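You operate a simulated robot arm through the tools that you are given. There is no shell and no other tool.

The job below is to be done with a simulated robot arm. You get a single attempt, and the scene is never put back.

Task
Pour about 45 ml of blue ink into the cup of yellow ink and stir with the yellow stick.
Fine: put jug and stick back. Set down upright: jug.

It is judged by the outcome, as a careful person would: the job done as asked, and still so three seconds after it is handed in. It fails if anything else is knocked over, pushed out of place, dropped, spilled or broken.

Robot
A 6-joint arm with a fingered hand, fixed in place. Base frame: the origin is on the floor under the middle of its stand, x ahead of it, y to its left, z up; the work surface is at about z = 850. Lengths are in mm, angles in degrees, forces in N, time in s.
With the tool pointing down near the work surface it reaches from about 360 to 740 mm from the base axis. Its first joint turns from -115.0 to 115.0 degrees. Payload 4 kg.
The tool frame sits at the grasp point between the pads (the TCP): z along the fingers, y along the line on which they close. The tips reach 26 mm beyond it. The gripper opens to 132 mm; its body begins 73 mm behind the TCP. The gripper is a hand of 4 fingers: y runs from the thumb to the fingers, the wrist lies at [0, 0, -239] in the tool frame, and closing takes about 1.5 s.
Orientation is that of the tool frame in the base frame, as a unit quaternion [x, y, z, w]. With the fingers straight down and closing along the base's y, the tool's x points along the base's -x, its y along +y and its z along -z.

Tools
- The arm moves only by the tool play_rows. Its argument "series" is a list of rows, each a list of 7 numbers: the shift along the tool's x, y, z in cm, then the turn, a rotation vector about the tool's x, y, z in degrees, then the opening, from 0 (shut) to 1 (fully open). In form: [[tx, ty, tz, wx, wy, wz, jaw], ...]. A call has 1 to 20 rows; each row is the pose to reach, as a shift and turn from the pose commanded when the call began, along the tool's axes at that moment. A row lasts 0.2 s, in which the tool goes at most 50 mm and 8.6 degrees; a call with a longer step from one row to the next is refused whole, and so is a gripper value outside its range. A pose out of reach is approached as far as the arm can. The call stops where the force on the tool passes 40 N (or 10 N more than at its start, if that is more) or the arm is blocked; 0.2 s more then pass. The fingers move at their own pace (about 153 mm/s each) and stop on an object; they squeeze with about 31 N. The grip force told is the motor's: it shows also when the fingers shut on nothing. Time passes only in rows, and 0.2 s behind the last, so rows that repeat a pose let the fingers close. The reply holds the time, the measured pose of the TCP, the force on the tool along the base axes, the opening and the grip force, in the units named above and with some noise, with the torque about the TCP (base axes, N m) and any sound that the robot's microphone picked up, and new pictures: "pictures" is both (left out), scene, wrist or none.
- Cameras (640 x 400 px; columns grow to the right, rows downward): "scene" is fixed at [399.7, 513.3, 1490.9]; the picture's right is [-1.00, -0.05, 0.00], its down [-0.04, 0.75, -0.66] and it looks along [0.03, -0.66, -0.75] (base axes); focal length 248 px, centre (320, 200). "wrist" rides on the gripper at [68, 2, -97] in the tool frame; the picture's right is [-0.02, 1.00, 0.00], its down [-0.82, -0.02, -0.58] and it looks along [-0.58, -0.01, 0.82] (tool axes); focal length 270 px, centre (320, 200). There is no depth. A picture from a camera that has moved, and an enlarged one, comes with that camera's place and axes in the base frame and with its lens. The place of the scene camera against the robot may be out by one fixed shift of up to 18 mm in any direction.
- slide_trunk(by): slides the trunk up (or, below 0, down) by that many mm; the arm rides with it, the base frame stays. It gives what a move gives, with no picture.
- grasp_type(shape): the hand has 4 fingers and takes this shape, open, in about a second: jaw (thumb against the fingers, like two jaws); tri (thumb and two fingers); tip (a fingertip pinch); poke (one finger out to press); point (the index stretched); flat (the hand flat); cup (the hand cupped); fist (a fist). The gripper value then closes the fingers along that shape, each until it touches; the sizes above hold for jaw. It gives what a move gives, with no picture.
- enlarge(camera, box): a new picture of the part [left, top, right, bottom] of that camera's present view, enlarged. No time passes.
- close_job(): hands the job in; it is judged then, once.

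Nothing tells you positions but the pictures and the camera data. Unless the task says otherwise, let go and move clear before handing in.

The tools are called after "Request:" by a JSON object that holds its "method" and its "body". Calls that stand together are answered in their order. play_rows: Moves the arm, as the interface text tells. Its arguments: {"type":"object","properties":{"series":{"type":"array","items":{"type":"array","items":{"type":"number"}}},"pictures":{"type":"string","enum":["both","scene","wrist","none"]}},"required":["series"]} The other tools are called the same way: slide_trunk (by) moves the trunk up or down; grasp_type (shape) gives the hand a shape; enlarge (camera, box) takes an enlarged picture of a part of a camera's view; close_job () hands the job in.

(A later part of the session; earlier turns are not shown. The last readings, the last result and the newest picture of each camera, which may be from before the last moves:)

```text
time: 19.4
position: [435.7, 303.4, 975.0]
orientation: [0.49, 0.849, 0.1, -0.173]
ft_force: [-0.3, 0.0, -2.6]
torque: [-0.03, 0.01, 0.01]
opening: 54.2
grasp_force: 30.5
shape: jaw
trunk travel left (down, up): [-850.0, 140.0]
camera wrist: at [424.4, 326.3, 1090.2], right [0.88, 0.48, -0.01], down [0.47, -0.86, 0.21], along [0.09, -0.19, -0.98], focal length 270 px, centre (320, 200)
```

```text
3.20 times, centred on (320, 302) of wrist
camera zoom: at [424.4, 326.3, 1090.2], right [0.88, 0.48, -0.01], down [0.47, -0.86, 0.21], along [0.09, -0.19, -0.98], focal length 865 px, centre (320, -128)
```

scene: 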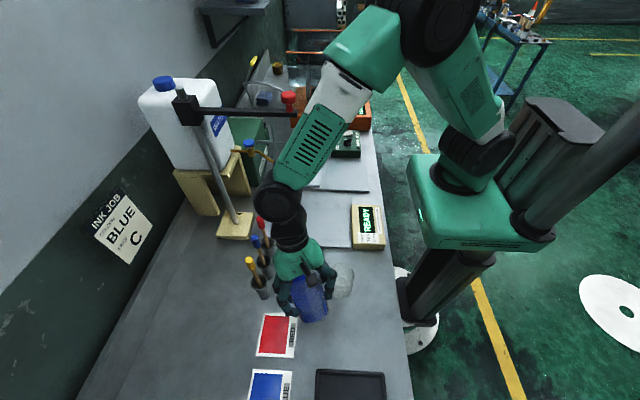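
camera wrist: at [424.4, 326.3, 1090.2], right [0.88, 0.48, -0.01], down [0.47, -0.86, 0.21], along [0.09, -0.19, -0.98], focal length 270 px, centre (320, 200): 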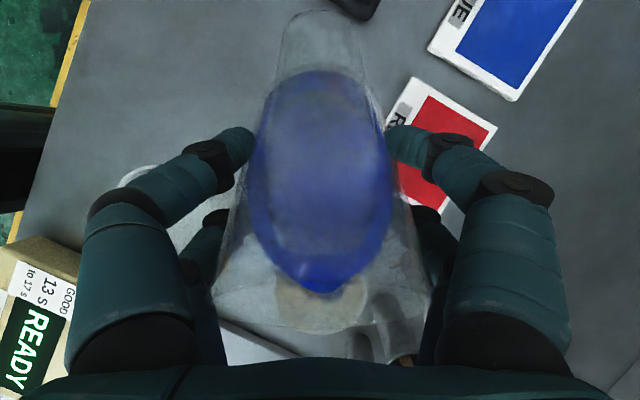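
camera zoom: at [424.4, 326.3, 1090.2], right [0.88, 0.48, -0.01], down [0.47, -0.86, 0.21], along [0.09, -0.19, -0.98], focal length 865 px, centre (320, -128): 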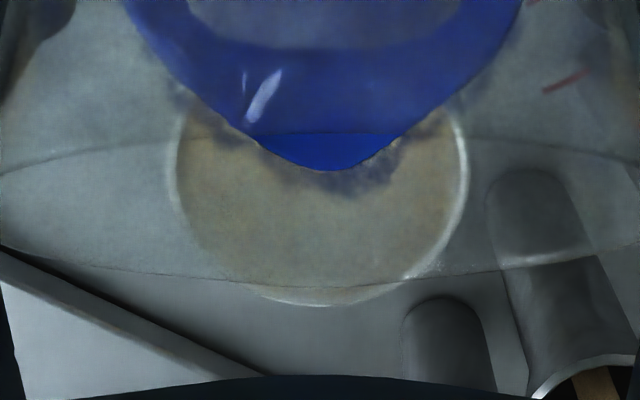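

Request:
{"method": "play_rows", "body": {"series": [[0, 0, 0, 0, 1, 0, 0.3], [0, 0, 0, 0, 2, 0, 0.3], [0, 0, 0, 0, 3, 0, 0.3], [0, 0, 0, 0, 3, 0, 0.3], [0, 0, 0, 0, 3, 0, 0.3]], "pictures": "wrist"}}

Request:
{"method": "enlarge", "body": {"camera": "wrist", "box": [220, 240, 420, 365]}}

```text
time: 20.6
position: [436.1, 304.6, 975.5]
orientation: [0.487, 0.844, 0.112, -0.195]
ft_force: [1.0, -0.4, -4.4]
torque: [-0.06, 0.03, 0.03]
opening: 54.0
grasp_force: 30.7
shape: jaw
trunk travel left (down, up): [-850.0, 140.0]
camera wrist: at [427.7, 320.9, 1091.6], right [0.88, 0.48, -0.01], down [0.48, -0.86, 0.16], along [0.07, -0.15, -0.99], focal length 270 px, centre (320, 200)
```

wrist: 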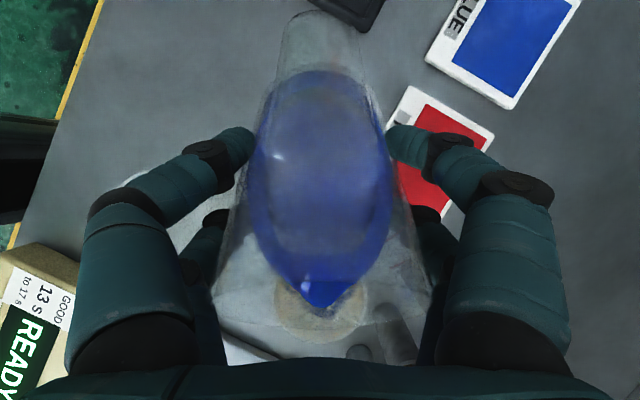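

```text
3.20 times, centred on (320, 302) of wrist
camera zoom: at [427.7, 320.9, 1091.6], right [0.88, 0.48, -0.01], down [0.48, -0.86, 0.16], along [0.07, -0.15, -0.99], focal length 865 px, centre (320, -128)
```

zoom: 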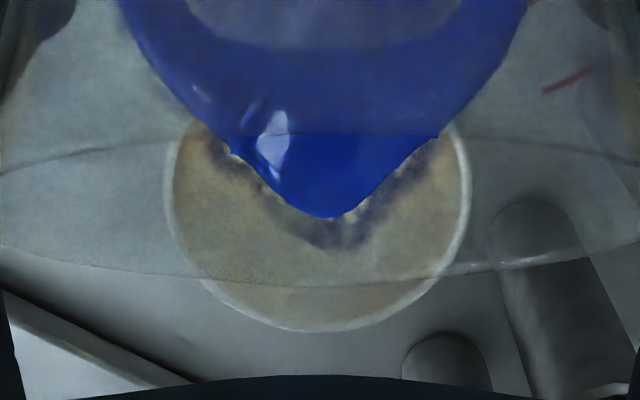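

The ink front is about 4° of tilt from the lip, and the lip is almost at the cup centre. I'll shift back 8 mm and down 8 mm so the stream lands centrally, then continue.

Request:
{"method": "play_rows", "body": {"series": [[0.12, -0.06, 0.36, 0, 0, 0, 0.3], [0.25, -0.13, 0.71, 0, 0, 0, 0.3], [0.37, -0.2, 1.07, 0, 0, 0, 0.3], [0.37, -0.2, 1.07, 0, 1, 0, 0.3], [0.37, -0.2, 1.07, 0, 1.5, 0, 0.3], [0.37, -0.2, 1.07, 0, 1.5, 0, 0.3]], "pictures": "both"}}

Request:
{"method": "enlarge", "body": {"camera": "wrist", "box": [220, 240, 420, 365]}}

```text
time: 22.0
position: [431.0, 309.7, 966.6]
orientation: [0.486, 0.841, 0.119, -0.205]
ft_force: [-0.3, -0.3, -2.8]
torque: [-0.05, -0.02, -0.01]
opening: 54.2
grasp_force: 30.9
shape: jaw
trunk travel left (down, up): [-850.0, 140.0]
camera wrist: at [423.4, 324.3, 1083.9], right [0.88, 0.48, -0.01], down [0.48, -0.87, 0.14], along [0.05, -0.12, -0.99], focal length 270 px, centre (320, 200)
```

scene: 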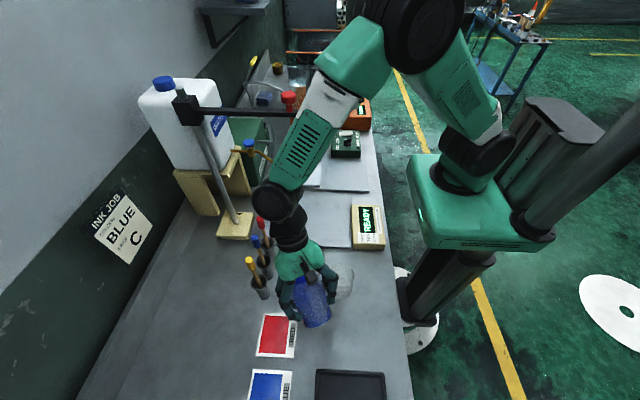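
wrist: 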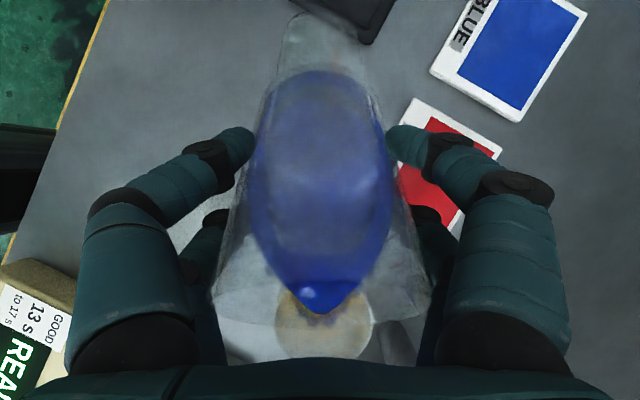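

```text
3.20 times, centred on (320, 302) of wrist
camera zoom: at [423.4, 324.3, 1083.9], right [0.88, 0.48, -0.01], down [0.48, -0.87, 0.14], along [0.05, -0.12, -0.99], focal length 865 px, centre (320, -128)
```

zoom: 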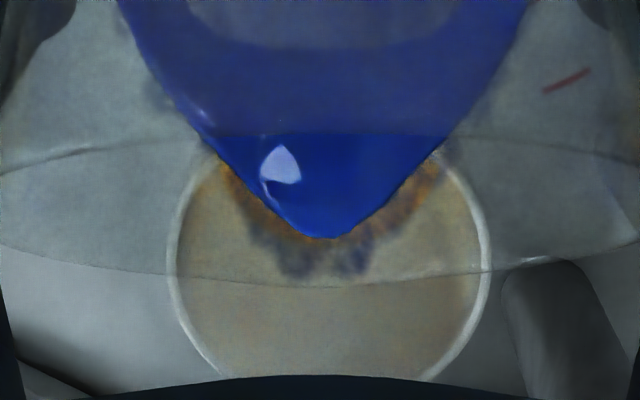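

Request:
{"method": "play_rows", "body": {"series": [[0, 0, 0, 0, 1, 0, 0.3], [0, 0, 0, 0, 1.5, 0, 0.3], [0, 0, 0, 0, 1.5, 0, 0.3], [0, 0, 0, 0, 1.5, 0, 0.3]], "pictures": "wrist"}}

Request:
{"method": "enlarge", "body": {"camera": "wrist", "box": [220, 240, 420, 365]}}

```text
time: 23.0
position: [430.4, 309.3, 967.6]
orientation: [0.484, 0.838, 0.126, -0.217]
ft_force: [-0.1, 0.9, -2.7]
torque: [-0.01, -0.04, -0.01]
opening: 54.1
grasp_force: 31.6
shape: jaw
trunk travel left (down, up): [-850.0, 140.0]
camera wrist: at [424.9, 321.8, 1084.1], right [0.88, 0.48, -0.01], down [0.48, -0.87, 0.11], along [0.04, -0.1, -0.99], focal length 270 px, centre (320, 200)
```

wrist: 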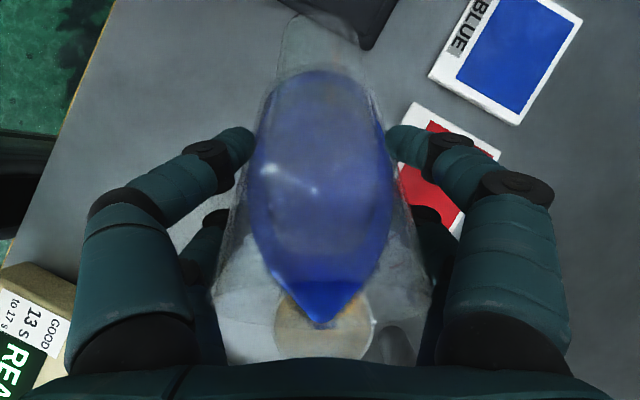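

```text
3.20 times, centred on (320, 302) of wrist
camera zoom: at [424.9, 321.8, 1084.1], right [0.88, 0.48, -0.01], down [0.48, -0.87, 0.11], along [0.04, -0.1, -0.99], focal length 865 px, centre (320, -128)
```

zoom: 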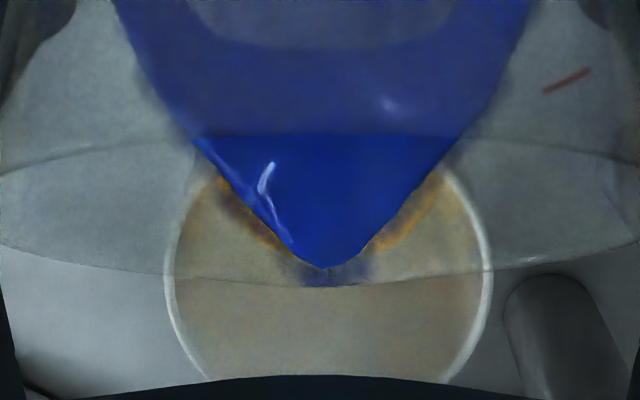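

The ink is nearly at the lip at 52°. I'll add about 1° and hold.

Request:
{"method": "play_rows", "body": {"series": [[0, 0, 0, 0, 0.5, 0, 0.3], [0, 0, 0, 0, 1, 0, 0.3], [0, 0, 0, 0, 1, 0, 0.3], [0, 0, 0, 0, 1, 0, 0.3]], "pictures": "wrist"}}

Request:
{"method": "enlarge", "body": {"camera": "wrist", "box": [220, 240, 420, 365]}}

```text
time: 24.0
position: [430.2, 309.3, 966.8]
orientation: [0.483, 0.837, 0.129, -0.224]
ft_force: [0.1, 0.0, -2.9]
torque: [-0.05, -0.03, -0.04]
opening: 54.0
grasp_force: 31.0
shape: jaw
trunk travel left (down, up): [-850.0, 140.0]
camera wrist: at [425.9, 319.7, 1084.5], right [0.88, 0.48, -0.01], down [0.48, -0.87, 0.09], along [0.03, -0.09, -1.0], focal length 270 px, centre (320, 200)
```

wrist: 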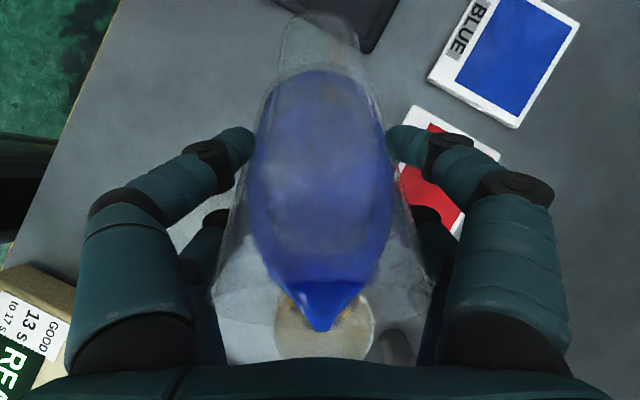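

```text
3.20 times, centred on (320, 302) of wrist
camera zoom: at [425.9, 319.7, 1084.5], right [0.88, 0.48, -0.01], down [0.48, -0.87, 0.09], along [0.03, -0.09, -1.0], focal length 865 px, centre (320, -128)
```

zoom: 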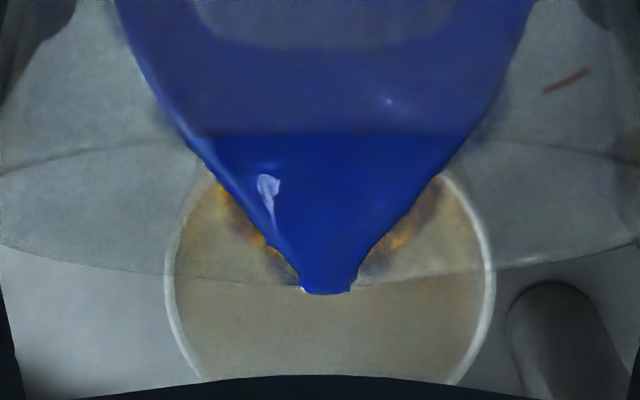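

The ink has reached the lip at 53°, so pouring starts here. I'll add 2° and hold to see the stream.

Request:
{"method": "play_rows", "body": {"series": [[0, 0, 0, 0, 0.7, 0, 0.3], [0, 0, 0, 0, 1.4, 0, 0.3], [0, 0, 0, 0, 2, 0, 0.3]], "pictures": "both"}}

Request:
{"method": "enlarge", "body": {"camera": "wrist", "box": [220, 240, 420, 365]}}

Request:
{"method": "enlarge", "body": {"camera": "scene", "box": [250, 220, 370, 340]}}

```text
time: 24.8
position: [430.3, 309.2, 967.2]
orientation: [0.48, 0.833, 0.138, -0.239]
ft_force: [0.0, -0.1, -2.7]
torque: [0.03, 0.0, 0.01]
opening: 54.3
grasp_force: 30.4
shape: jaw
trunk travel left (down, up): [-850.0, 140.0]
camera wrist: at [428.1, 316.3, 1085.0], right [0.88, 0.48, -0.01], down [0.48, -0.87, 0.06], along [0.02, -0.06, -1.0], focal length 270 px, centre (320, 200)
```

scene: 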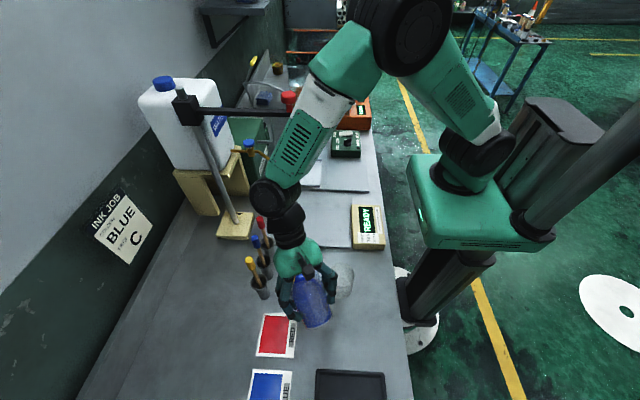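
wrist: 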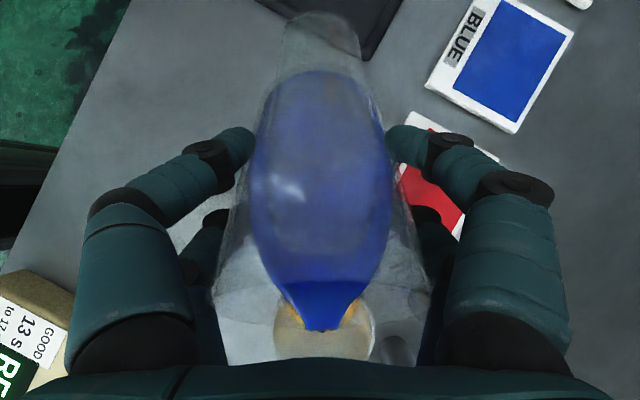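

```text
3.20 times, centred on (320, 302) of wrist
camera zoom: at [428.1, 316.3, 1085.0], right [0.88, 0.48, -0.01], down [0.48, -0.87, 0.06], along [0.02, -0.06, -1.0], focal length 865 px, centre (320, -128)
```

zoom: 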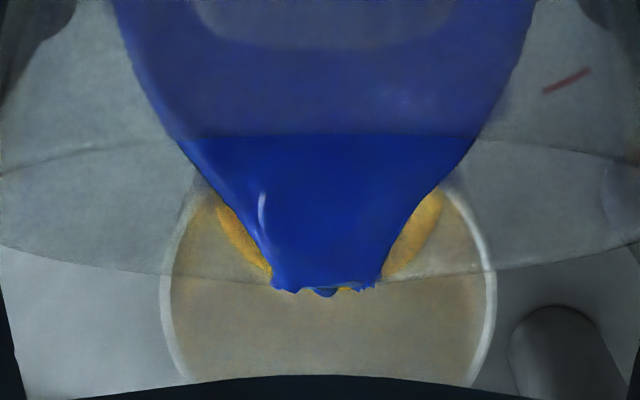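

```text
3.33 times, centred on (310, 280) of scene
camera zoom: at [399.7, 513.3, 1490.9], right [-1.0, -0.05, 0.0], down [-0.04, 0.75, -0.66], along [0.03, -0.66, -0.75], focal length 826 px, centre (353, -67)
```

zoom: 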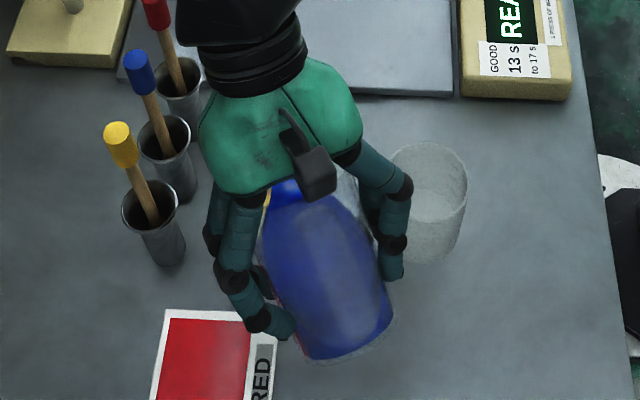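

Request:
{"method": "play_rows", "body": {"series": [[0, 0, 0, 0, 0, 0, 0.3], [0, 0, 0, 0, 0, 0, 0.3]], "pictures": "wrist"}}

Request:
{"method": "enlarge", "body": {"camera": "wrist", "box": [220, 240, 420, 365]}}

```text
time: 25.4
position: [431.2, 309.4, 967.1]
orientation: [0.48, 0.833, 0.139, -0.239]
ft_force: [-0.5, -0.5, -3.3]
torque: [-0.06, -0.06, 0.04]
opening: 54.1
grasp_force: 31.2
shape: jaw
trunk travel left (down, up): [-850.0, 140.0]
camera wrist: at [428.1, 316.3, 1084.9], right [0.88, 0.48, -0.01], down [0.48, -0.87, 0.06], along [0.02, -0.06, -1.0], focal length 270 px, centre (320, 200)
```

wrist: 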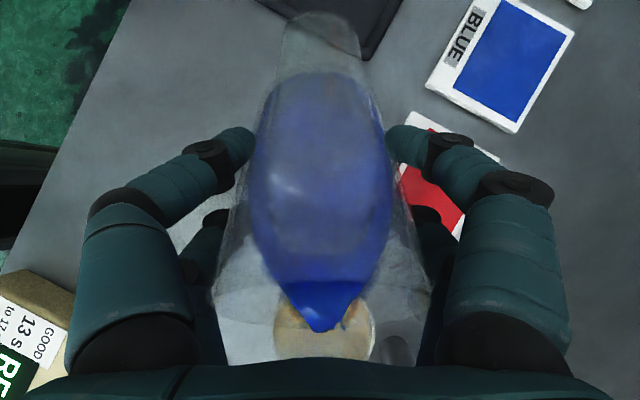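

```text
3.20 times, centred on (320, 302) of wrist
camera zoom: at [428.1, 316.3, 1084.9], right [0.88, 0.48, -0.01], down [0.48, -0.87, 0.06], along [0.02, -0.06, -1.0], focal length 865 px, centre (320, -128)
```

zoom: 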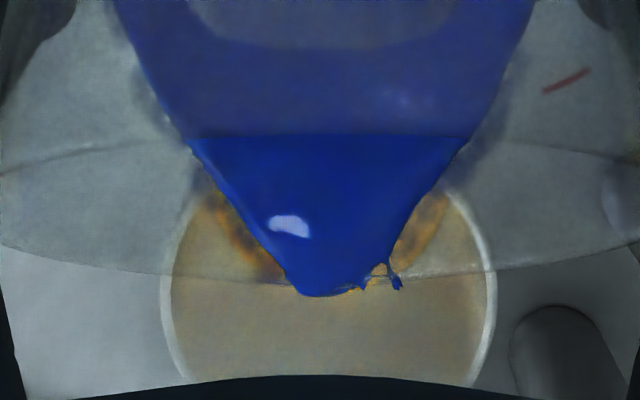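

A small amount flowed and the lip is over the cup. I'll go on to about 57°.

Request:
{"method": "play_rows", "body": {"series": [[0, 0, 0, 0, 0.7, 0, 0.3], [0, 0, 0, 0, 1.4, 0, 0.3], [0, 0, 0, 0, 2, 0, 0.3], [0, 0, 0, 0, 2, 0, 0.3], [0, 0, 0, 0, 2, 0, 0.3]], "pictures": "wrist"}}

Request:
{"method": "enlarge", "body": {"camera": "wrist", "box": [220, 240, 420, 365]}}

Request:
{"method": "enlarge", "body": {"camera": "scene", "box": [250, 220, 370, 340]}}

```text
time: 26.6
position: [431.2, 310.6, 967.4]
orientation: [0.478, 0.828, 0.147, -0.254]
ft_force: [1.2, -0.2, -3.0]
torque: [-0.01, -0.02, 0.03]
opening: 54.0
grasp_force: 30.9
shape: jaw
trunk travel left (down, up): [-850.0, 140.0]
camera wrist: at [430.1, 313.0, 1085.0], right [0.88, 0.48, -0.01], down [0.48, -0.88, 0.02], along [0.0, -0.03, -1.0], focal length 270 px, centre (320, 200)
```

wrist: 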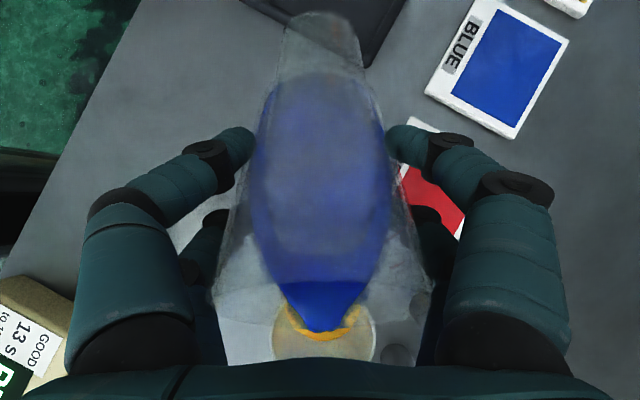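

```text
3.20 times, centred on (320, 302) of wrist
camera zoom: at [430.1, 313.0, 1085.0], right [0.88, 0.48, -0.01], down [0.48, -0.88, 0.02], along [0.0, -0.03, -1.0], focal length 865 px, centre (320, -128)
```

zoom: 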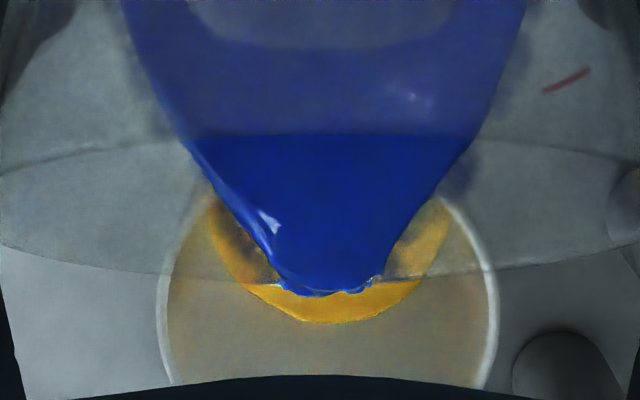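

```text
3.33 times, centred on (310, 280) of scene
camera zoom: at [399.7, 513.3, 1490.9], right [-1.0, -0.05, 0.0], down [-0.04, 0.75, -0.66], along [0.03, -0.66, -0.75], focal length 826 px, centre (353, -67)
```

zoom: 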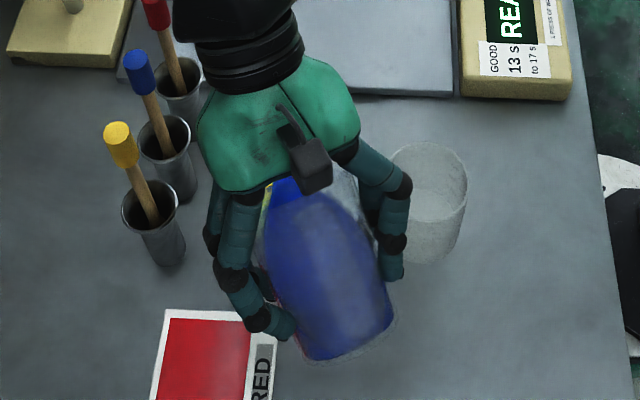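

The yellow surface is now visible just past the lip and has risen a little. I'll tilt a bit more, hold, then back off to measure.

Request:
{"method": "play_rows", "body": {"series": [[0, 0, 0, 0, 0, 0, 0.3], [0, 0, 0, 0, 0.7, 0, 0.3], [0, 0, 0, 0, 1.4, 0, 0.3], [0, 0, 0, 0, 1.4, 0, 0.3], [0, 0, 0, 0, 1.4, 0, 0.3]], "pictures": "wrist"}}

Request:
{"method": "enlarge", "body": {"camera": "wrist", "box": [220, 240, 420, 365]}}

```text
time: 27.8
position: [431.7, 309.8, 965.7]
orientation: [0.476, 0.825, 0.152, -0.263]
ft_force: [0.1, 0.9, -3.1]
torque: [-0.02, -0.03, 0.0]
opening: 53.9
grasp_force: 30.3
shape: jaw
trunk travel left (down, up): [-850.0, 140.0]
camera wrist: at [431.7, 310.3, 1085.1], right [0.88, 0.48, -0.01], down [0.48, -0.88, 0.0], along [-0.01, -0.01, -1.0], focal length 270 px, centre (320, 200)
```

wrist: 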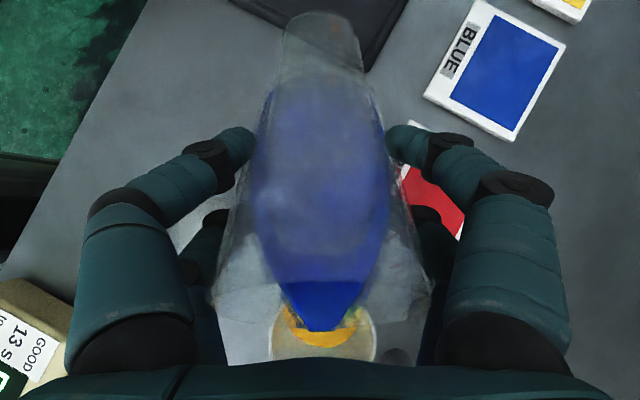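

```text
3.20 times, centred on (320, 302) of wrist
camera zoom: at [431.7, 310.3, 1085.1], right [0.88, 0.48, -0.01], down [0.48, -0.88, 0.0], along [-0.01, -0.01, -1.0], focal length 865 px, centre (320, -128)
```

zoom: 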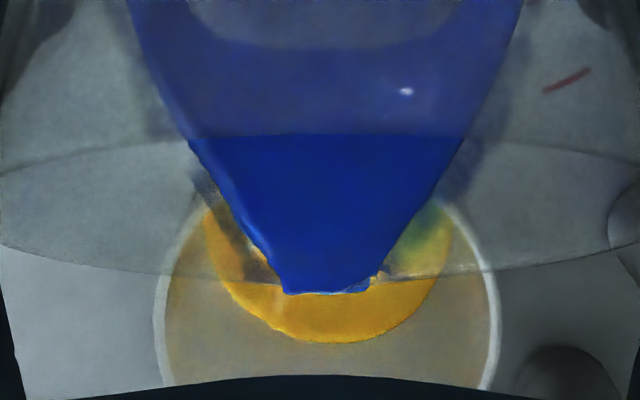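

The cup surface is rising with a hint of green, so I'll stop here. I'm tilting the jug back upright over the cup, then I'll move aside to measure.

Request:
{"method": "play_rows", "body": {"series": [[0, 0, 0, 0, -8, 0, 0.3], [0, 0, 0, 0, -16, 0, 0.3], [0, 0, 0, 0, -22, 0, 0.3], [0.3, 0, -0.4, 0, -28, 0, 0.3], [0.6, 0, -0.9, 0, -34, 0, 0.3], [1.0, 0, -1.4, 0, -40, 0, 0.3], [1.4, 0, -2.0, 0, -46, 0, 0.3], [1.8, 0, -2.6, 0, -52, 0, 0.3], [2.2, 0, -3.1, 0, -56, 0, 0.3], [2.5, 0, -3.5, 0, -58.5, 0, 0.3], [2.5, 0, -3.5, 0, -58.5, 0, 0.3]], "pictures": "both"}}

Request:
{"method": "enlarge", "body": {"camera": "wrist", "box": [200, 100, 440, 340]}}

```text
time: 30.2
position: [429.9, 309.8, 1008.8]
orientation: [0.49, 0.848, -0.101, 0.174]
ft_force: [-0.5, -0.5, -3.1]
torque: [0.01, -0.03, -0.02]
opening: 53.7
grasp_force: 31.0
shape: jaw
trunk travel left (down, up): [-850.0, 140.0]
camera wrist: at [381.1, 397.9, 1071.5], right [0.88, 0.48, 0.01], down [0.24, -0.46, 0.85], along [0.41, -0.74, -0.52], focal length 270 px, centre (320, 200)
```

scene: 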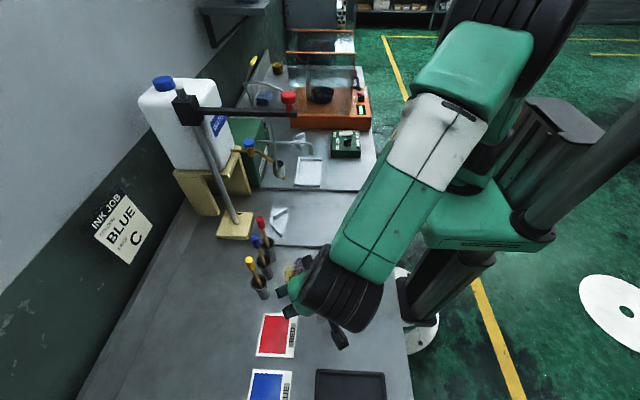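
wrist: 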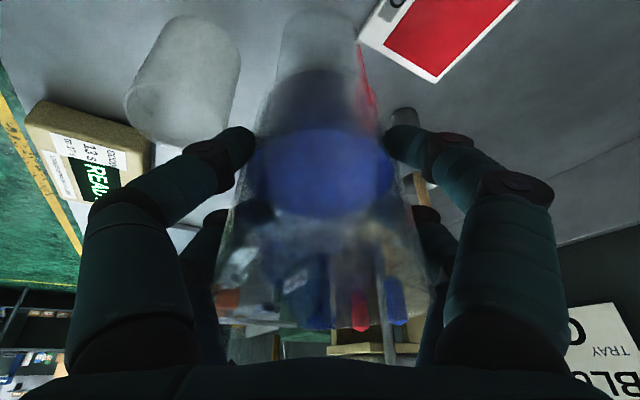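

```text
1.67 times, centred on (320, 220) of wrist
camera zoom: at [381.1, 397.9, 1071.5], right [0.88, 0.48, 0.01], down [0.24, -0.46, 0.85], along [0.41, -0.74, -0.52], focal length 450 px, centre (320, 167)
```

zoom: 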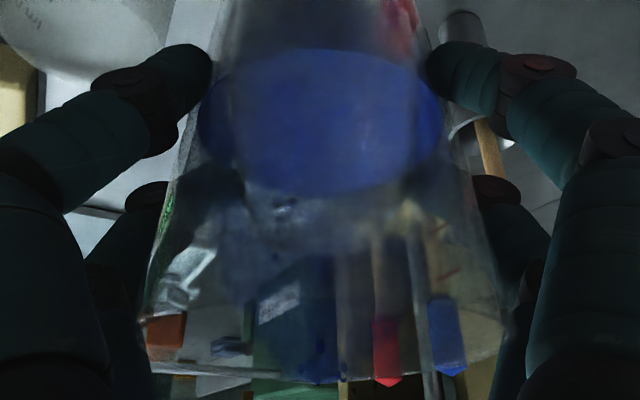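

Now I'll carry the jug back above its home spot so the scene camera can see the cup.

Request:
{"method": "play_rows", "body": {"series": [[0.74, -0.56, -0.32, -1.95, 0, -4.6, 0.3], [1.49, -1.13, -0.65, -3.91, 0, -9.2, 0.3], [2.23, -1.69, -0.97, -5.86, 0, -13.81, 0.3], [2.97, -2.26, -1.3, -7.81, 0, -18.41, 0.3], [3.72, -2.82, -1.62, -9.77, 0, -23.01, 0.3], [4.46, -3.39, -1.95, -11.72, 0, -27.6, 0.3], [5.2, -3.95, -2.27, -13.67, 0, -32.2, 0.3], [5.95, -4.51, -2.59, -15.63, 0, -36.8, 0.3], [6.69, -5.08, -2.92, -17.58, 0, -41.4, 0.3], [7.43, -5.64, -3.24, -19.53, 0, -46.0, 0.3], [8.18, -6.21, -3.57, -21.49, 0, -50.6, 0.3], [8.92, -6.77, -3.89, -23.44, 0, -55.23, 0.3], [8.92, -6.77, -3.89, -23.44, 0, -55.23, 0.3]], "pictures": "both"}}

Request:
{"method": "enlarge", "body": {"camera": "scene", "box": [230, 220, 370, 310]}}

Request:
{"method": "enlarge", "body": {"camera": "scene", "box": [270, 250, 330, 310]}}

```text
time: 33.0
position: [322.8, 359.7, 1009.8]
orientation: [0.0, 0.98, -0.001, 0.199]
ft_force: [0.3, -0.7, -3.5]
torque: [0.01, 0.01, 0.02]
opening: 53.7
grasp_force: 31.1
shape: jaw
trunk travel left (down, up): [-850.0, 140.0]
camera wrist: at [221.6, 361.6, 1072.5], right [0.02, 1.0, 0.01], down [0.53, -0.02, 0.85], along [0.85, -0.01, -0.53], focal length 270 px, centre (320, 200)
```

scene: 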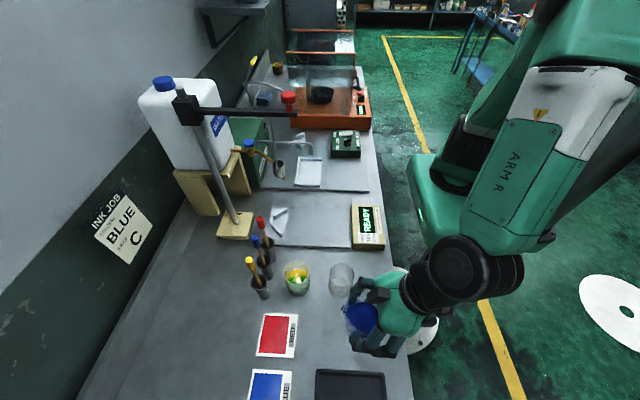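
wrist: 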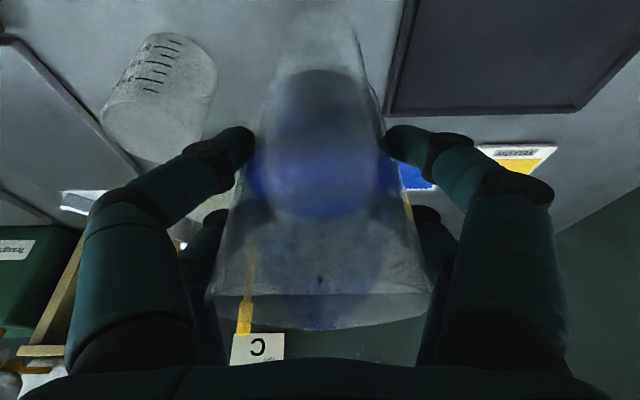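

```text
4.44 times, centred on (300, 265) of scene
camera zoom: at [399.7, 513.3, 1490.9], right [-1.0, -0.05, 0.0], down [-0.04, 0.75, -0.66], along [0.03, -0.66, -0.75], focal length 1101 px, centre (409, -89)
```

zoom: 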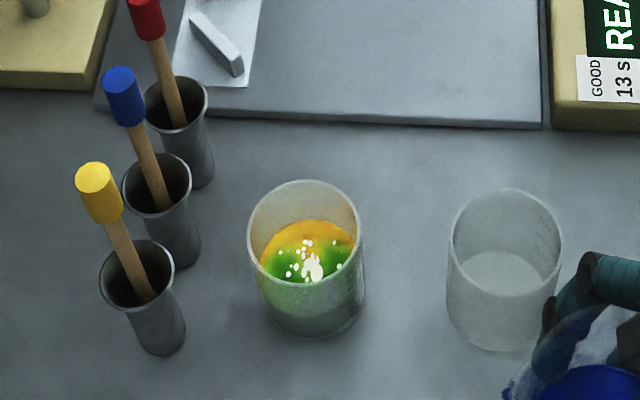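

```text
6.67 times, centred on (300, 280) of scene
camera zoom: at [399.7, 513.3, 1490.9], right [-1.0, -0.05, 0.0], down [-0.04, 0.75, -0.66], along [0.03, -0.66, -0.75], focal length 1651 px, centre (453, -333)
```

zoom: 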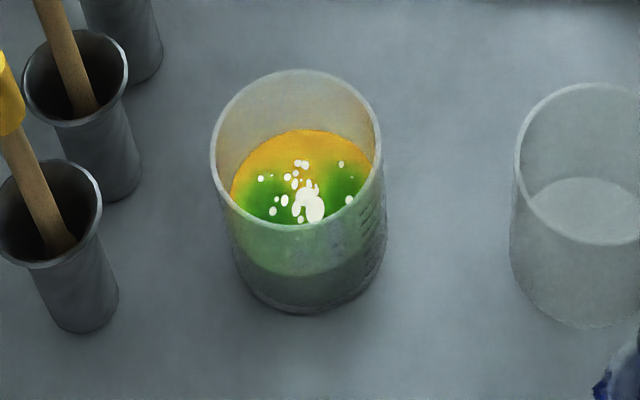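

The scene camera puts the cup rise at about 8–9 mm, which is roughly 23 ml, with no spill. About 22 ml more is needed, so I'm going back for a second pour.

Request:
{"method": "play_rows", "body": {"series": [[-0.83, -0.42, 0.35, 1.95, 0, 4.6, 0.3], [-1.66, -0.83, 0.7, 3.91, 0, 9.2, 0.3], [-2.49, -1.25, 1.06, 5.86, 0, 13.81, 0.3], [-3.31, -1.67, 1.41, 7.81, 0, 18.41, 0.3], [-4.14, -2.08, 1.76, 9.77, 0, 23.01, 0.3], [-4.97, -2.5, 2.11, 11.72, 0, 27.6, 0.3], [-5.8, -2.92, 2.46, 13.67, 0, 32.2, 0.3], [-6.63, -3.33, 2.81, 15.63, 0, 36.8, 0.3], [-7.46, -3.75, 3.17, 17.58, 0, 41.4, 0.3], [-8.28, -4.17, 3.52, 19.53, 0, 46.0, 0.3], [-9.11, -4.58, 3.87, 21.49, 0, 50.6, 0.3], [-9.94, -5.0, 4.22, 23.44, 0, 55.23, 0.3], [-9.94, -5.0, 4.22, 23.44, 0, 55.23, 0.3]], "pictures": "none"}}

```text
time: 35.8
position: [431.8, 310.8, 1011.6]
orientation: [0.49, 0.849, -0.1, 0.173]
ft_force: [0.4, -0.5, -3.1]
torque: [0.01, -0.04, 0.05]
opening: 53.8
grasp_force: 31.3
shape: jaw
trunk travel left (down, up): [-850.0, 140.0]
```

I'm back behind the cup. Next I'll tilt to 54° while lowering, then check.

Request:
{"method": "play_rows", "body": {"series": [[0.14, 0, 0.33, 0, 5, 0, 0.3], [0.28, 0, 0.66, 0, 10, 0, 0.3], [0.42, 0, 0.99, 0, 15, 0, 0.3], [0.56, 0, 1.32, 0, 20, 0, 0.3], [0.7, 0, 1.65, 0, 25, 0, 0.3], [0.84, 0, 1.98, 0, 30, 0, 0.3], [0.98, 0, 2.31, 0, 34, 0, 0.3], [1.12, 0, 2.64, 0, 38, 0, 0.3], [1.26, 0, 2.97, 0, 42, 0, 0.3], [1.4, 0, 3.3, 0, 45, 0, 0.3], [1.54, 0, 3.63, 0, 48, 0, 0.3], [1.68, 0, 3.96, 0, 50, 0, 0.3], [1.68, 0, 3.96, 0, 52, 0, 0.3], [1.68, 0, 3.96, 0, 53, 0, 0.3], [1.68, 0, 3.96, 0, 54, 0, 0.3], [1.68, 0, 3.96, 0, 54, 0, 0.3]], "pictures": "wrist"}}

Request:
{"method": "enlarge", "body": {"camera": "wrist", "box": [220, 240, 420, 365]}}

```text
time: 39.2
position: [432.0, 310.2, 967.7]
orientation: [0.482, 0.835, 0.133, -0.231]
ft_force: [-0.1, 0.1, -2.5]
torque: [-0.07, -0.02, 0.01]
opening: 53.7
grasp_force: 31.7
shape: jaw
trunk travel left (down, up): [-850.0, 140.0]
camera wrist: at [428.0, 318.5, 1085.6], right [0.88, 0.48, -0.01], down [0.48, -0.87, 0.08], along [0.03, -0.07, -1.0], focal length 270 px, centre (320, 200)
```

wrist: 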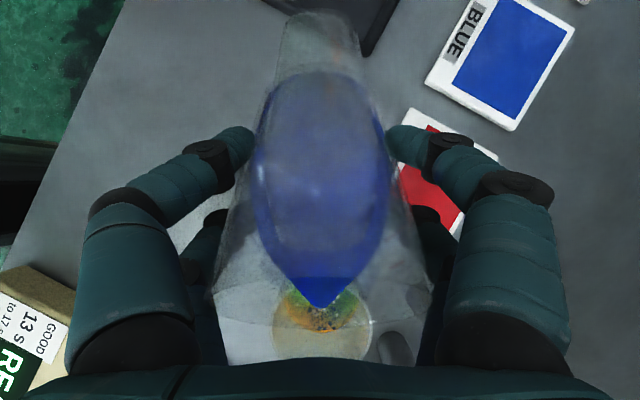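

```text
3.20 times, centred on (320, 302) of wrist
camera zoom: at [428.0, 318.5, 1085.6], right [0.88, 0.48, -0.01], down [0.48, -0.87, 0.08], along [0.03, -0.07, -1.0], focal length 865 px, centre (320, -128)
```

zoom: 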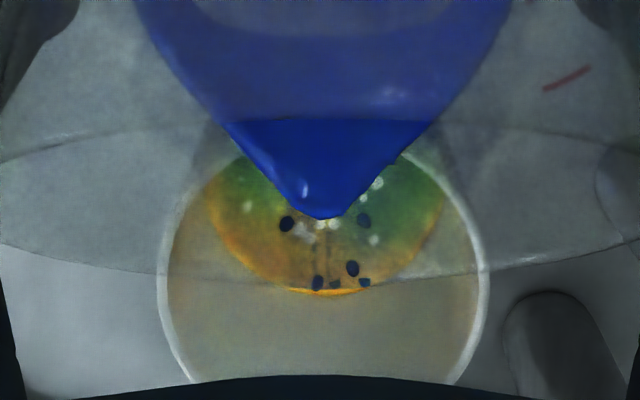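

After about 23 ml the flow threshold has moved up by roughly 5°, so it should now be near 58°. I'll nudge up and forward a few mm and continue tilting.

Request:
{"method": "play_rows", "body": {"series": [[-0.01, 0, -0.36, 0, 1, 0, 0.3], [-0.03, 0, -0.72, 0, 2, 0, 0.3], [-0.03, 0, -0.72, 0, 3, 0, 0.3], [-0.03, 0, -0.72, 0, 4, 0, 0.3], [-0.03, 0, -0.72, 0, 4, 0, 0.3]], "pictures": "wrist"}}

Request:
{"method": "enlarge", "body": {"camera": "wrist", "box": [220, 240, 420, 365]}}

```text
time: 40.4
position: [432.2, 306.5, 973.4]
orientation: [0.478, 0.826, 0.151, -0.259]
ft_force: [0.1, 0.0, -2.8]
torque: [0.0, -0.02, -0.01]
opening: 53.7
grasp_force: 31.4
shape: jaw
trunk travel left (down, up): [-850.0, 140.0]
camera wrist: at [433.7, 308.0, 1091.9], right [0.88, 0.48, -0.01], down [0.48, -0.88, 0.01], along [-0.01, -0.01, -1.0], focal length 270 px, centre (320, 200)
```

wrist: 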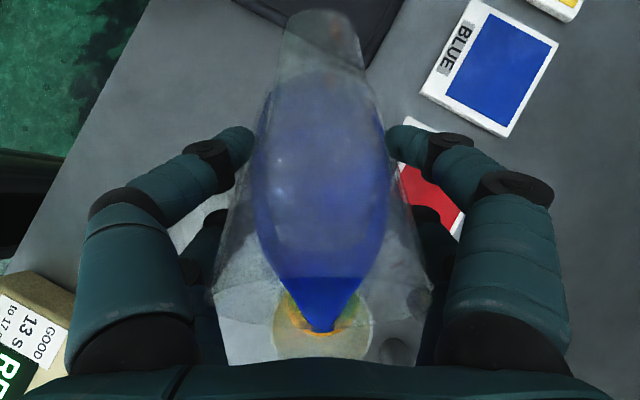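

```text
3.20 times, centred on (320, 302) of wrist
camera zoom: at [433.7, 308.0, 1091.9], right [0.88, 0.48, -0.01], down [0.48, -0.88, 0.01], along [-0.01, -0.01, -1.0], focal length 865 px, centre (320, -128)
```

zoom: 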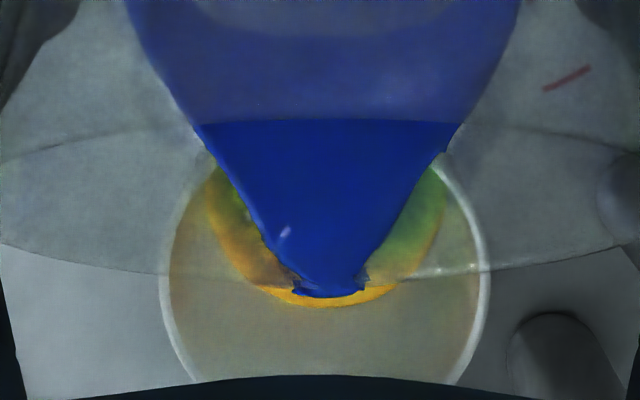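

Request:
{"method": "play_rows", "body": {"series": [[0, 0, 0, 0, 0.7, 0, 0.3], [0, 0, 0, 0, 1.4, 0, 0.3], [0, 0, 0, 0, 2, 0, 0.3], [0, 0, 0, 0, 2, 0, 0.3], [0, 0, 0, 0, 2, 0, 0.3]], "pictures": "wrist"}}

Request:
{"method": "enlarge", "body": {"camera": "wrist", "box": [220, 240, 420, 365]}}

```text
time: 41.6
position: [432.8, 307.2, 975.5]
orientation: [0.474, 0.821, 0.159, -0.274]
ft_force: [-0.1, 0.6, -2.7]
torque: [-0.05, 0.0, -0.01]
opening: 53.6
grasp_force: 31.0
shape: jaw
trunk travel left (down, up): [-850.0, 140.0]
camera wrist: at [436.1, 304.7, 1091.9], right [0.88, 0.48, -0.02], down [0.48, -0.88, -0.03], along [-0.03, 0.02, -1.0], focal length 270 px, centre (320, 200)
```

wrist: 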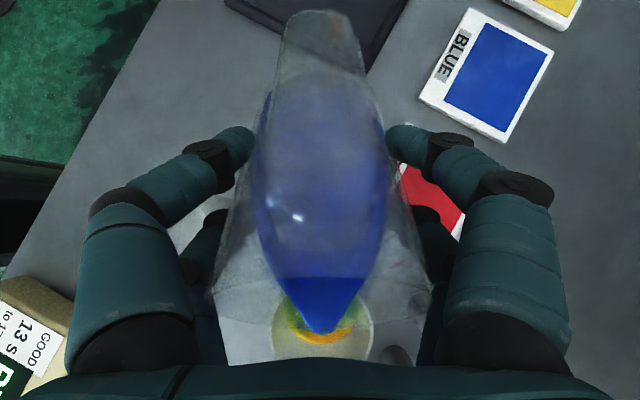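

```text
3.20 times, centred on (320, 302) of wrist
camera zoom: at [436.1, 304.7, 1091.9], right [0.88, 0.48, -0.02], down [0.48, -0.88, -0.03], along [-0.03, 0.02, -1.0], focal length 865 px, centre (320, -128)
```

zoom: 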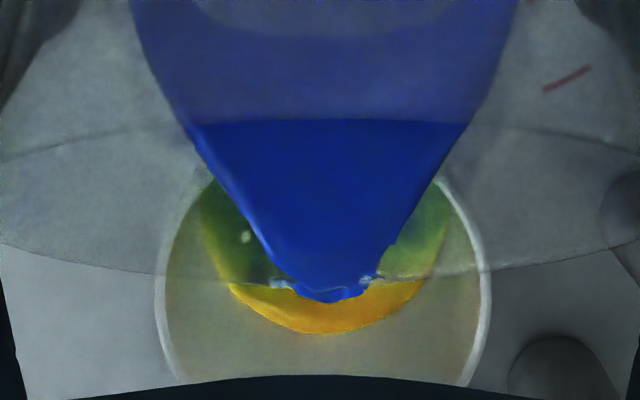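

Request:
{"method": "play_rows", "body": {"series": [[0, 0, 0, 0, 0.7, 0, 0.3], [0, 0, 0, 0, 1.5, 0, 0.3], [0, 0, 0, 0, 1.5, 0, 0.3], [0, 0, 0, 0, 1.5, 0, 0.3]], "pictures": "wrist"}}

Request:
{"method": "enlarge", "body": {"camera": "wrist", "box": [220, 240, 420, 365]}}

```text
time: 42.6
position: [433.0, 306.3, 974.5]
orientation: [0.472, 0.818, 0.164, -0.285]
ft_force: [-0.6, 0.8, -2.2]
torque: [-0.06, 0.0, 0.0]
opening: 53.4
grasp_force: 30.4
shape: jaw
trunk travel left (down, up): [-850.0, 140.0]
camera wrist: at [437.7, 301.8, 1091.8], right [0.88, 0.48, -0.02], down [0.48, -0.87, -0.05], along [-0.04, 0.04, -1.0], focal length 270 px, centre (320, 200)
```

wrist: 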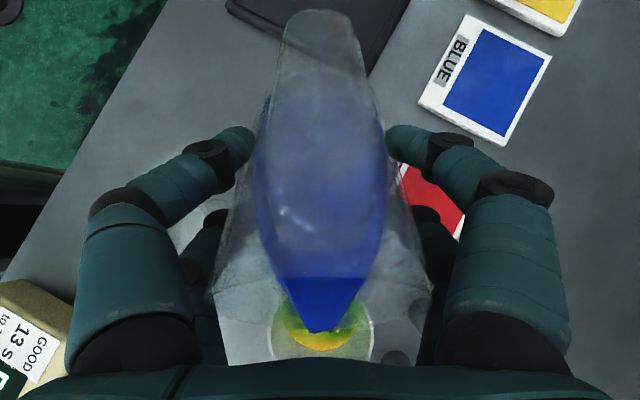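

```text
3.20 times, centred on (320, 302) of wrist
camera zoom: at [437.7, 301.8, 1091.8], right [0.88, 0.48, -0.02], down [0.48, -0.87, -0.05], along [-0.04, 0.04, -1.0], focal length 865 px, centre (320, -128)
```

zoom: 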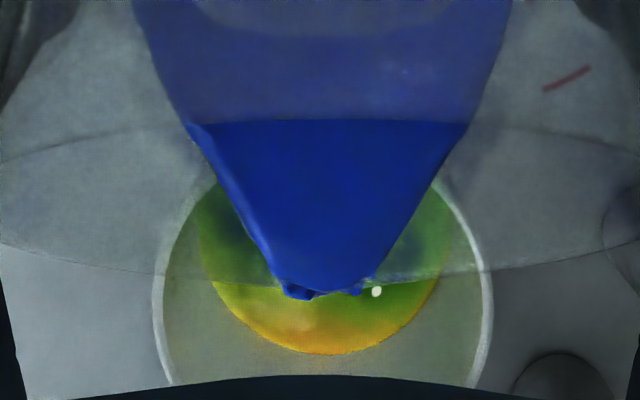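

Request:
{"method": "play_rows", "body": {"series": [[0, 0, 0, 0, 0.7, 0, 0.3], [0, 0, 0, 0, 1.4, 0, 0.3], [0, 0, 0, 0, 1.4, 0, 0.3], [0, 0, 0, 0, 1.4, 0, 0.3]], "pictures": "wrist"}}

Request:
{"method": "enlarge", "body": {"camera": "wrist", "box": [220, 240, 420, 365]}}

```text
time: 43.6
position: [432.2, 306.7, 973.0]
orientation: [0.47, 0.814, 0.171, -0.295]
ft_force: [0.0, 0.8, -1.9]
torque: [-0.06, -0.03, 0.01]
opening: 53.5
grasp_force: 30.8
shape: jaw
trunk travel left (down, up): [-850.0, 140.0]
camera wrist: at [438.9, 299.5, 1091.5], right [0.88, 0.48, -0.02], down [0.48, -0.87, -0.08], along [-0.05, 0.06, -1.0], focal length 270 px, centre (320, 200)
```

wrist: 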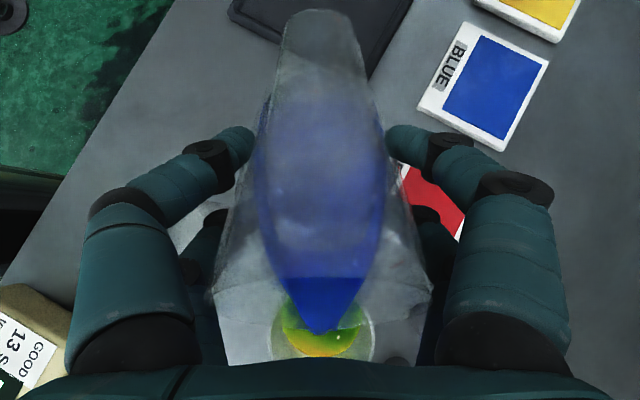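

```text
3.20 times, centred on (320, 302) of wrist
camera zoom: at [438.9, 299.5, 1091.5], right [0.88, 0.48, -0.02], down [0.48, -0.87, -0.08], along [-0.05, 0.06, -1.0], focal length 865 px, centre (320, -128)
```

zoom: 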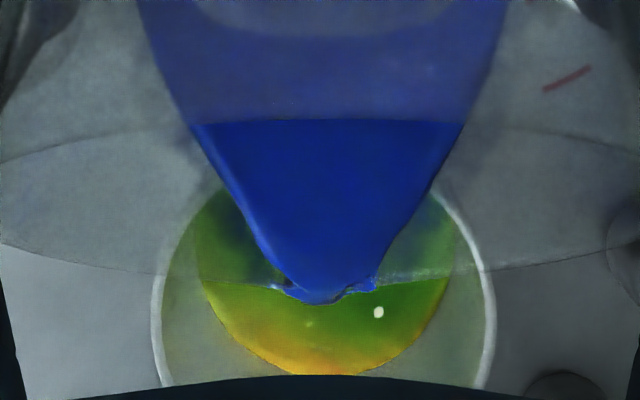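

The level looks close to target, so I'm tilting back upright now and will measure again from above home.

Request:
{"method": "play_rows", "body": {"series": [[0, 0, 0, 0, -8, 0, 0.3], [0, 0, 0, 0, -16, 0, 0.3], [0, 0, 0, 0, -22, 0, 0.3], [0.2, 0, -0.3, 0, -28, 0, 0.3], [0.5, 0, -0.7, 0, -34, 0, 0.3], [0.9, 0, -1.1, 0, -40, 0, 0.3], [1.3, 0, -1.6, 0, -46, 0, 0.3], [1.7, 0, -2.0, 0, -52, 0, 0.3], [2.0, 0, -2.4, 0, -57, 0, 0.3], [2.3, 0, -2.76, 0, -61, 0, 0.3], [2.3, 0, -2.76, 0, -62.9, 0, 0.3], [2.3, 0, -2.76, 0, -62.9, 0, 0.3]], "pictures": "none"}}

```text
time: 46.2
position: [433.3, 307.6, 1010.5]
orientation: [0.49, 0.848, -0.1, 0.173]
ft_force: [-0.1, -0.2, -3.2]
torque: [-0.03, -0.01, -0.01]
opening: 53.4
grasp_force: 31.0
shape: jaw
trunk travel left (down, up): [-850.0, 140.0]
```

Request:
{"method": "play_rows", "body": {"series": [[0.78, -0.58, -0.32, -1.95, 0, -4.6, 0.3], [1.55, -1.16, -0.65, -3.91, 0, -9.2, 0.3], [2.33, -1.74, -0.97, -5.86, 0, -13.81, 0.3], [3.1, -2.32, -1.3, -7.81, 0, -18.41, 0.3], [3.88, -2.9, -1.62, -9.77, 0, -23.01, 0.3], [4.65, -3.48, -1.95, -11.72, 0, -27.6, 0.3], [5.43, -4.05, -2.27, -13.67, 0, -32.2, 0.3], [6.2, -4.63, -2.59, -15.63, 0, -36.8, 0.3], [6.98, -5.21, -2.92, -17.58, 0, -41.4, 0.3], [7.75, -5.79, -3.24, -19.53, 0, -46.0, 0.3], [8.53, -6.37, -3.57, -21.49, 0, -50.6, 0.3], [9.3, -6.95, -3.89, -23.44, 0, -55.23, 0.3], [9.3, -6.95, -3.89, -23.44, 0, -55.23, 0.3]], "pictures": "both"}}

Request:
{"method": "enlarge", "body": {"camera": "scene", "box": [230, 220, 370, 310]}}

Request:
{"method": "enlarge", "body": {"camera": "scene", "box": [270, 250, 330, 310]}}

```text
time: 49.0
position: [322.7, 359.3, 1009.0]
orientation: [-0.001, 0.98, 0.0, 0.2]
ft_force: [-0.1, -0.3, -2.7]
torque: [-0.02, -0.02, -0.01]
opening: 53.2
grasp_force: 31.3
shape: jaw
trunk travel left (down, up): [-850.0, 140.0]
camera wrist: at [220.8, 361.0, 1071.5], right [0.02, 1.0, 0.01], down [0.52, -0.02, 0.85], along [0.85, -0.01, -0.53], focal length 270 px, centre (320, 200)
```

scene: 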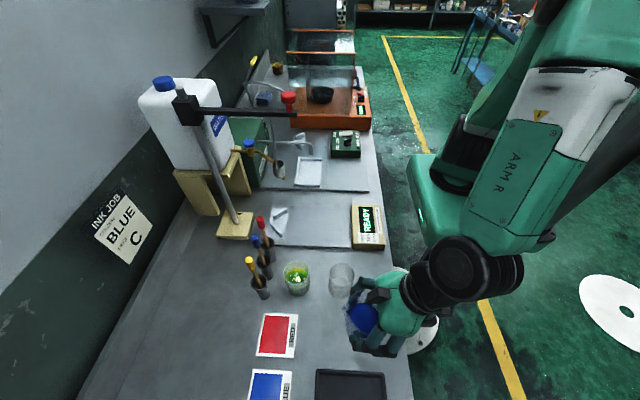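
wrist: 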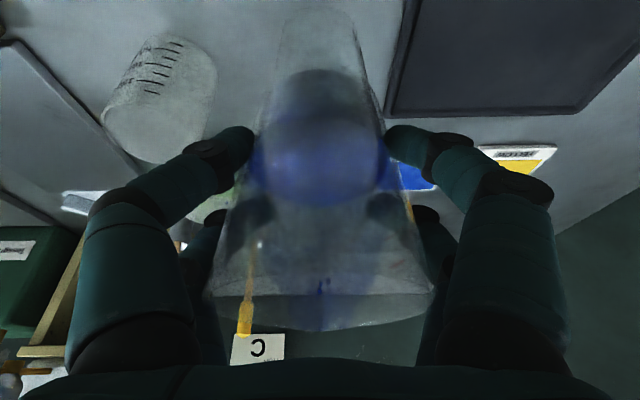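

```text
4.44 times, centred on (300, 265) of scene
camera zoom: at [399.7, 513.3, 1490.9], right [-1.0, -0.05, 0.0], down [-0.04, 0.75, -0.66], along [0.03, -0.66, -0.75], focal length 1101 px, centre (409, -89)
```

zoom: 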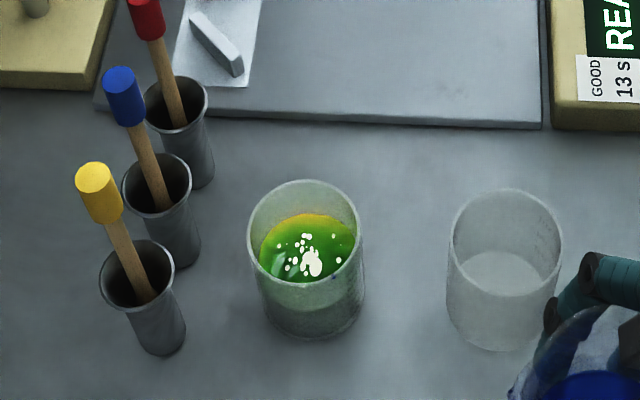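

```text
6.67 times, centred on (300, 280) of scene
camera zoom: at [399.7, 513.3, 1490.9], right [-1.0, -0.05, 0.0], down [-0.04, 0.75, -0.66], along [0.03, -0.66, -0.75], focal length 1651 px, centre (453, -333)
```

zoom: 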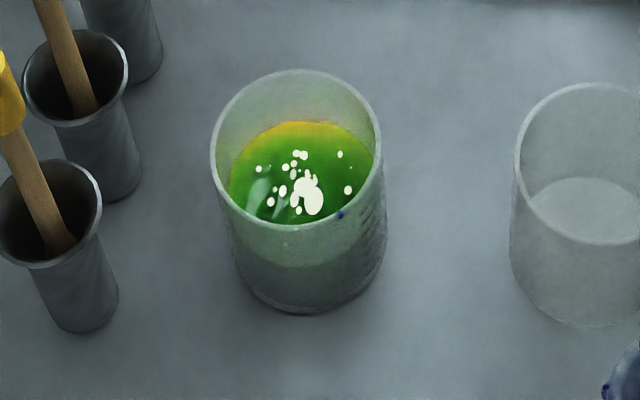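

The cup now reads about a 16 mm rise, roughly 42–45 ml. I'll zoom in further to confirm the level and check the rim.

Request:
{"method": "enlarge", "body": {"camera": "scene", "box": [280, 255, 312, 300]}}

Request:
{"method": "enlarge", "body": {"camera": "wrist", "box": [240, 100, 400, 340]}}

Request:
{"method": "enlarge", "body": {"camera": "scene", "box": [250, 240, 420, 360]}}

```text
8.89 times, centred on (296, 278) of scene
camera zoom: at [399.7, 513.3, 1490.9], right [-1.0, -0.05, 0.0], down [-0.04, 0.75, -0.66], along [0.03, -0.66, -0.75], focal length 2202 px, centre (533, -489)
```

zoom: 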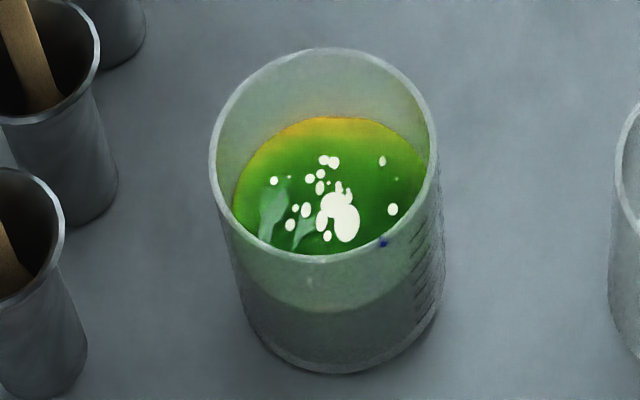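

```text
1.67 times, centred on (320, 220) of wrist
camera zoom: at [220.8, 361.0, 1071.5], right [0.02, 1.0, 0.01], down [0.52, -0.02, 0.85], along [0.85, -0.01, -0.53], focal length 450 px, centre (320, 167)
```

zoom: 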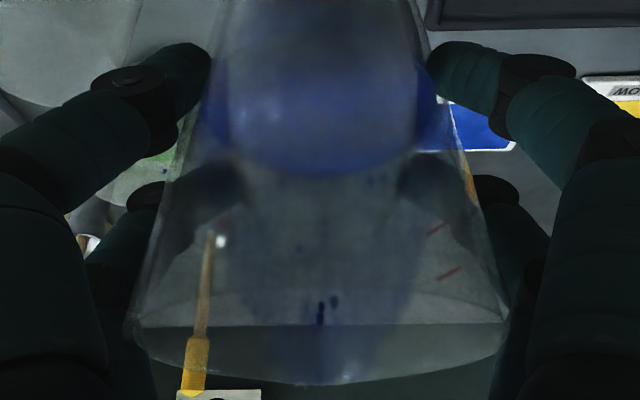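

```text
3.33 times, centred on (335, 300) of scene
camera zoom: at [399.7, 513.3, 1490.9], right [-1.0, -0.05, 0.0], down [-0.04, 0.75, -0.66], along [0.03, -0.66, -0.75], focal length 826 px, centre (270, -133)
```

zoom: 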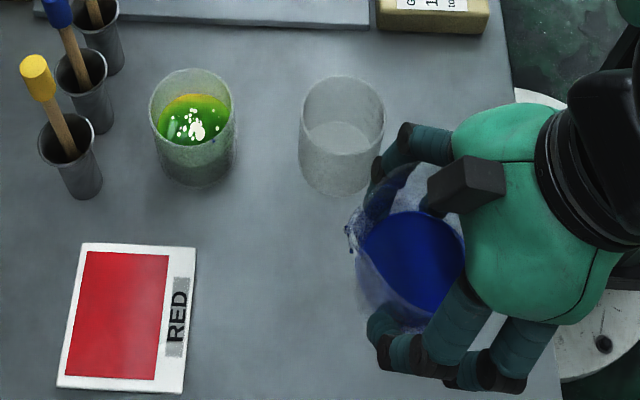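

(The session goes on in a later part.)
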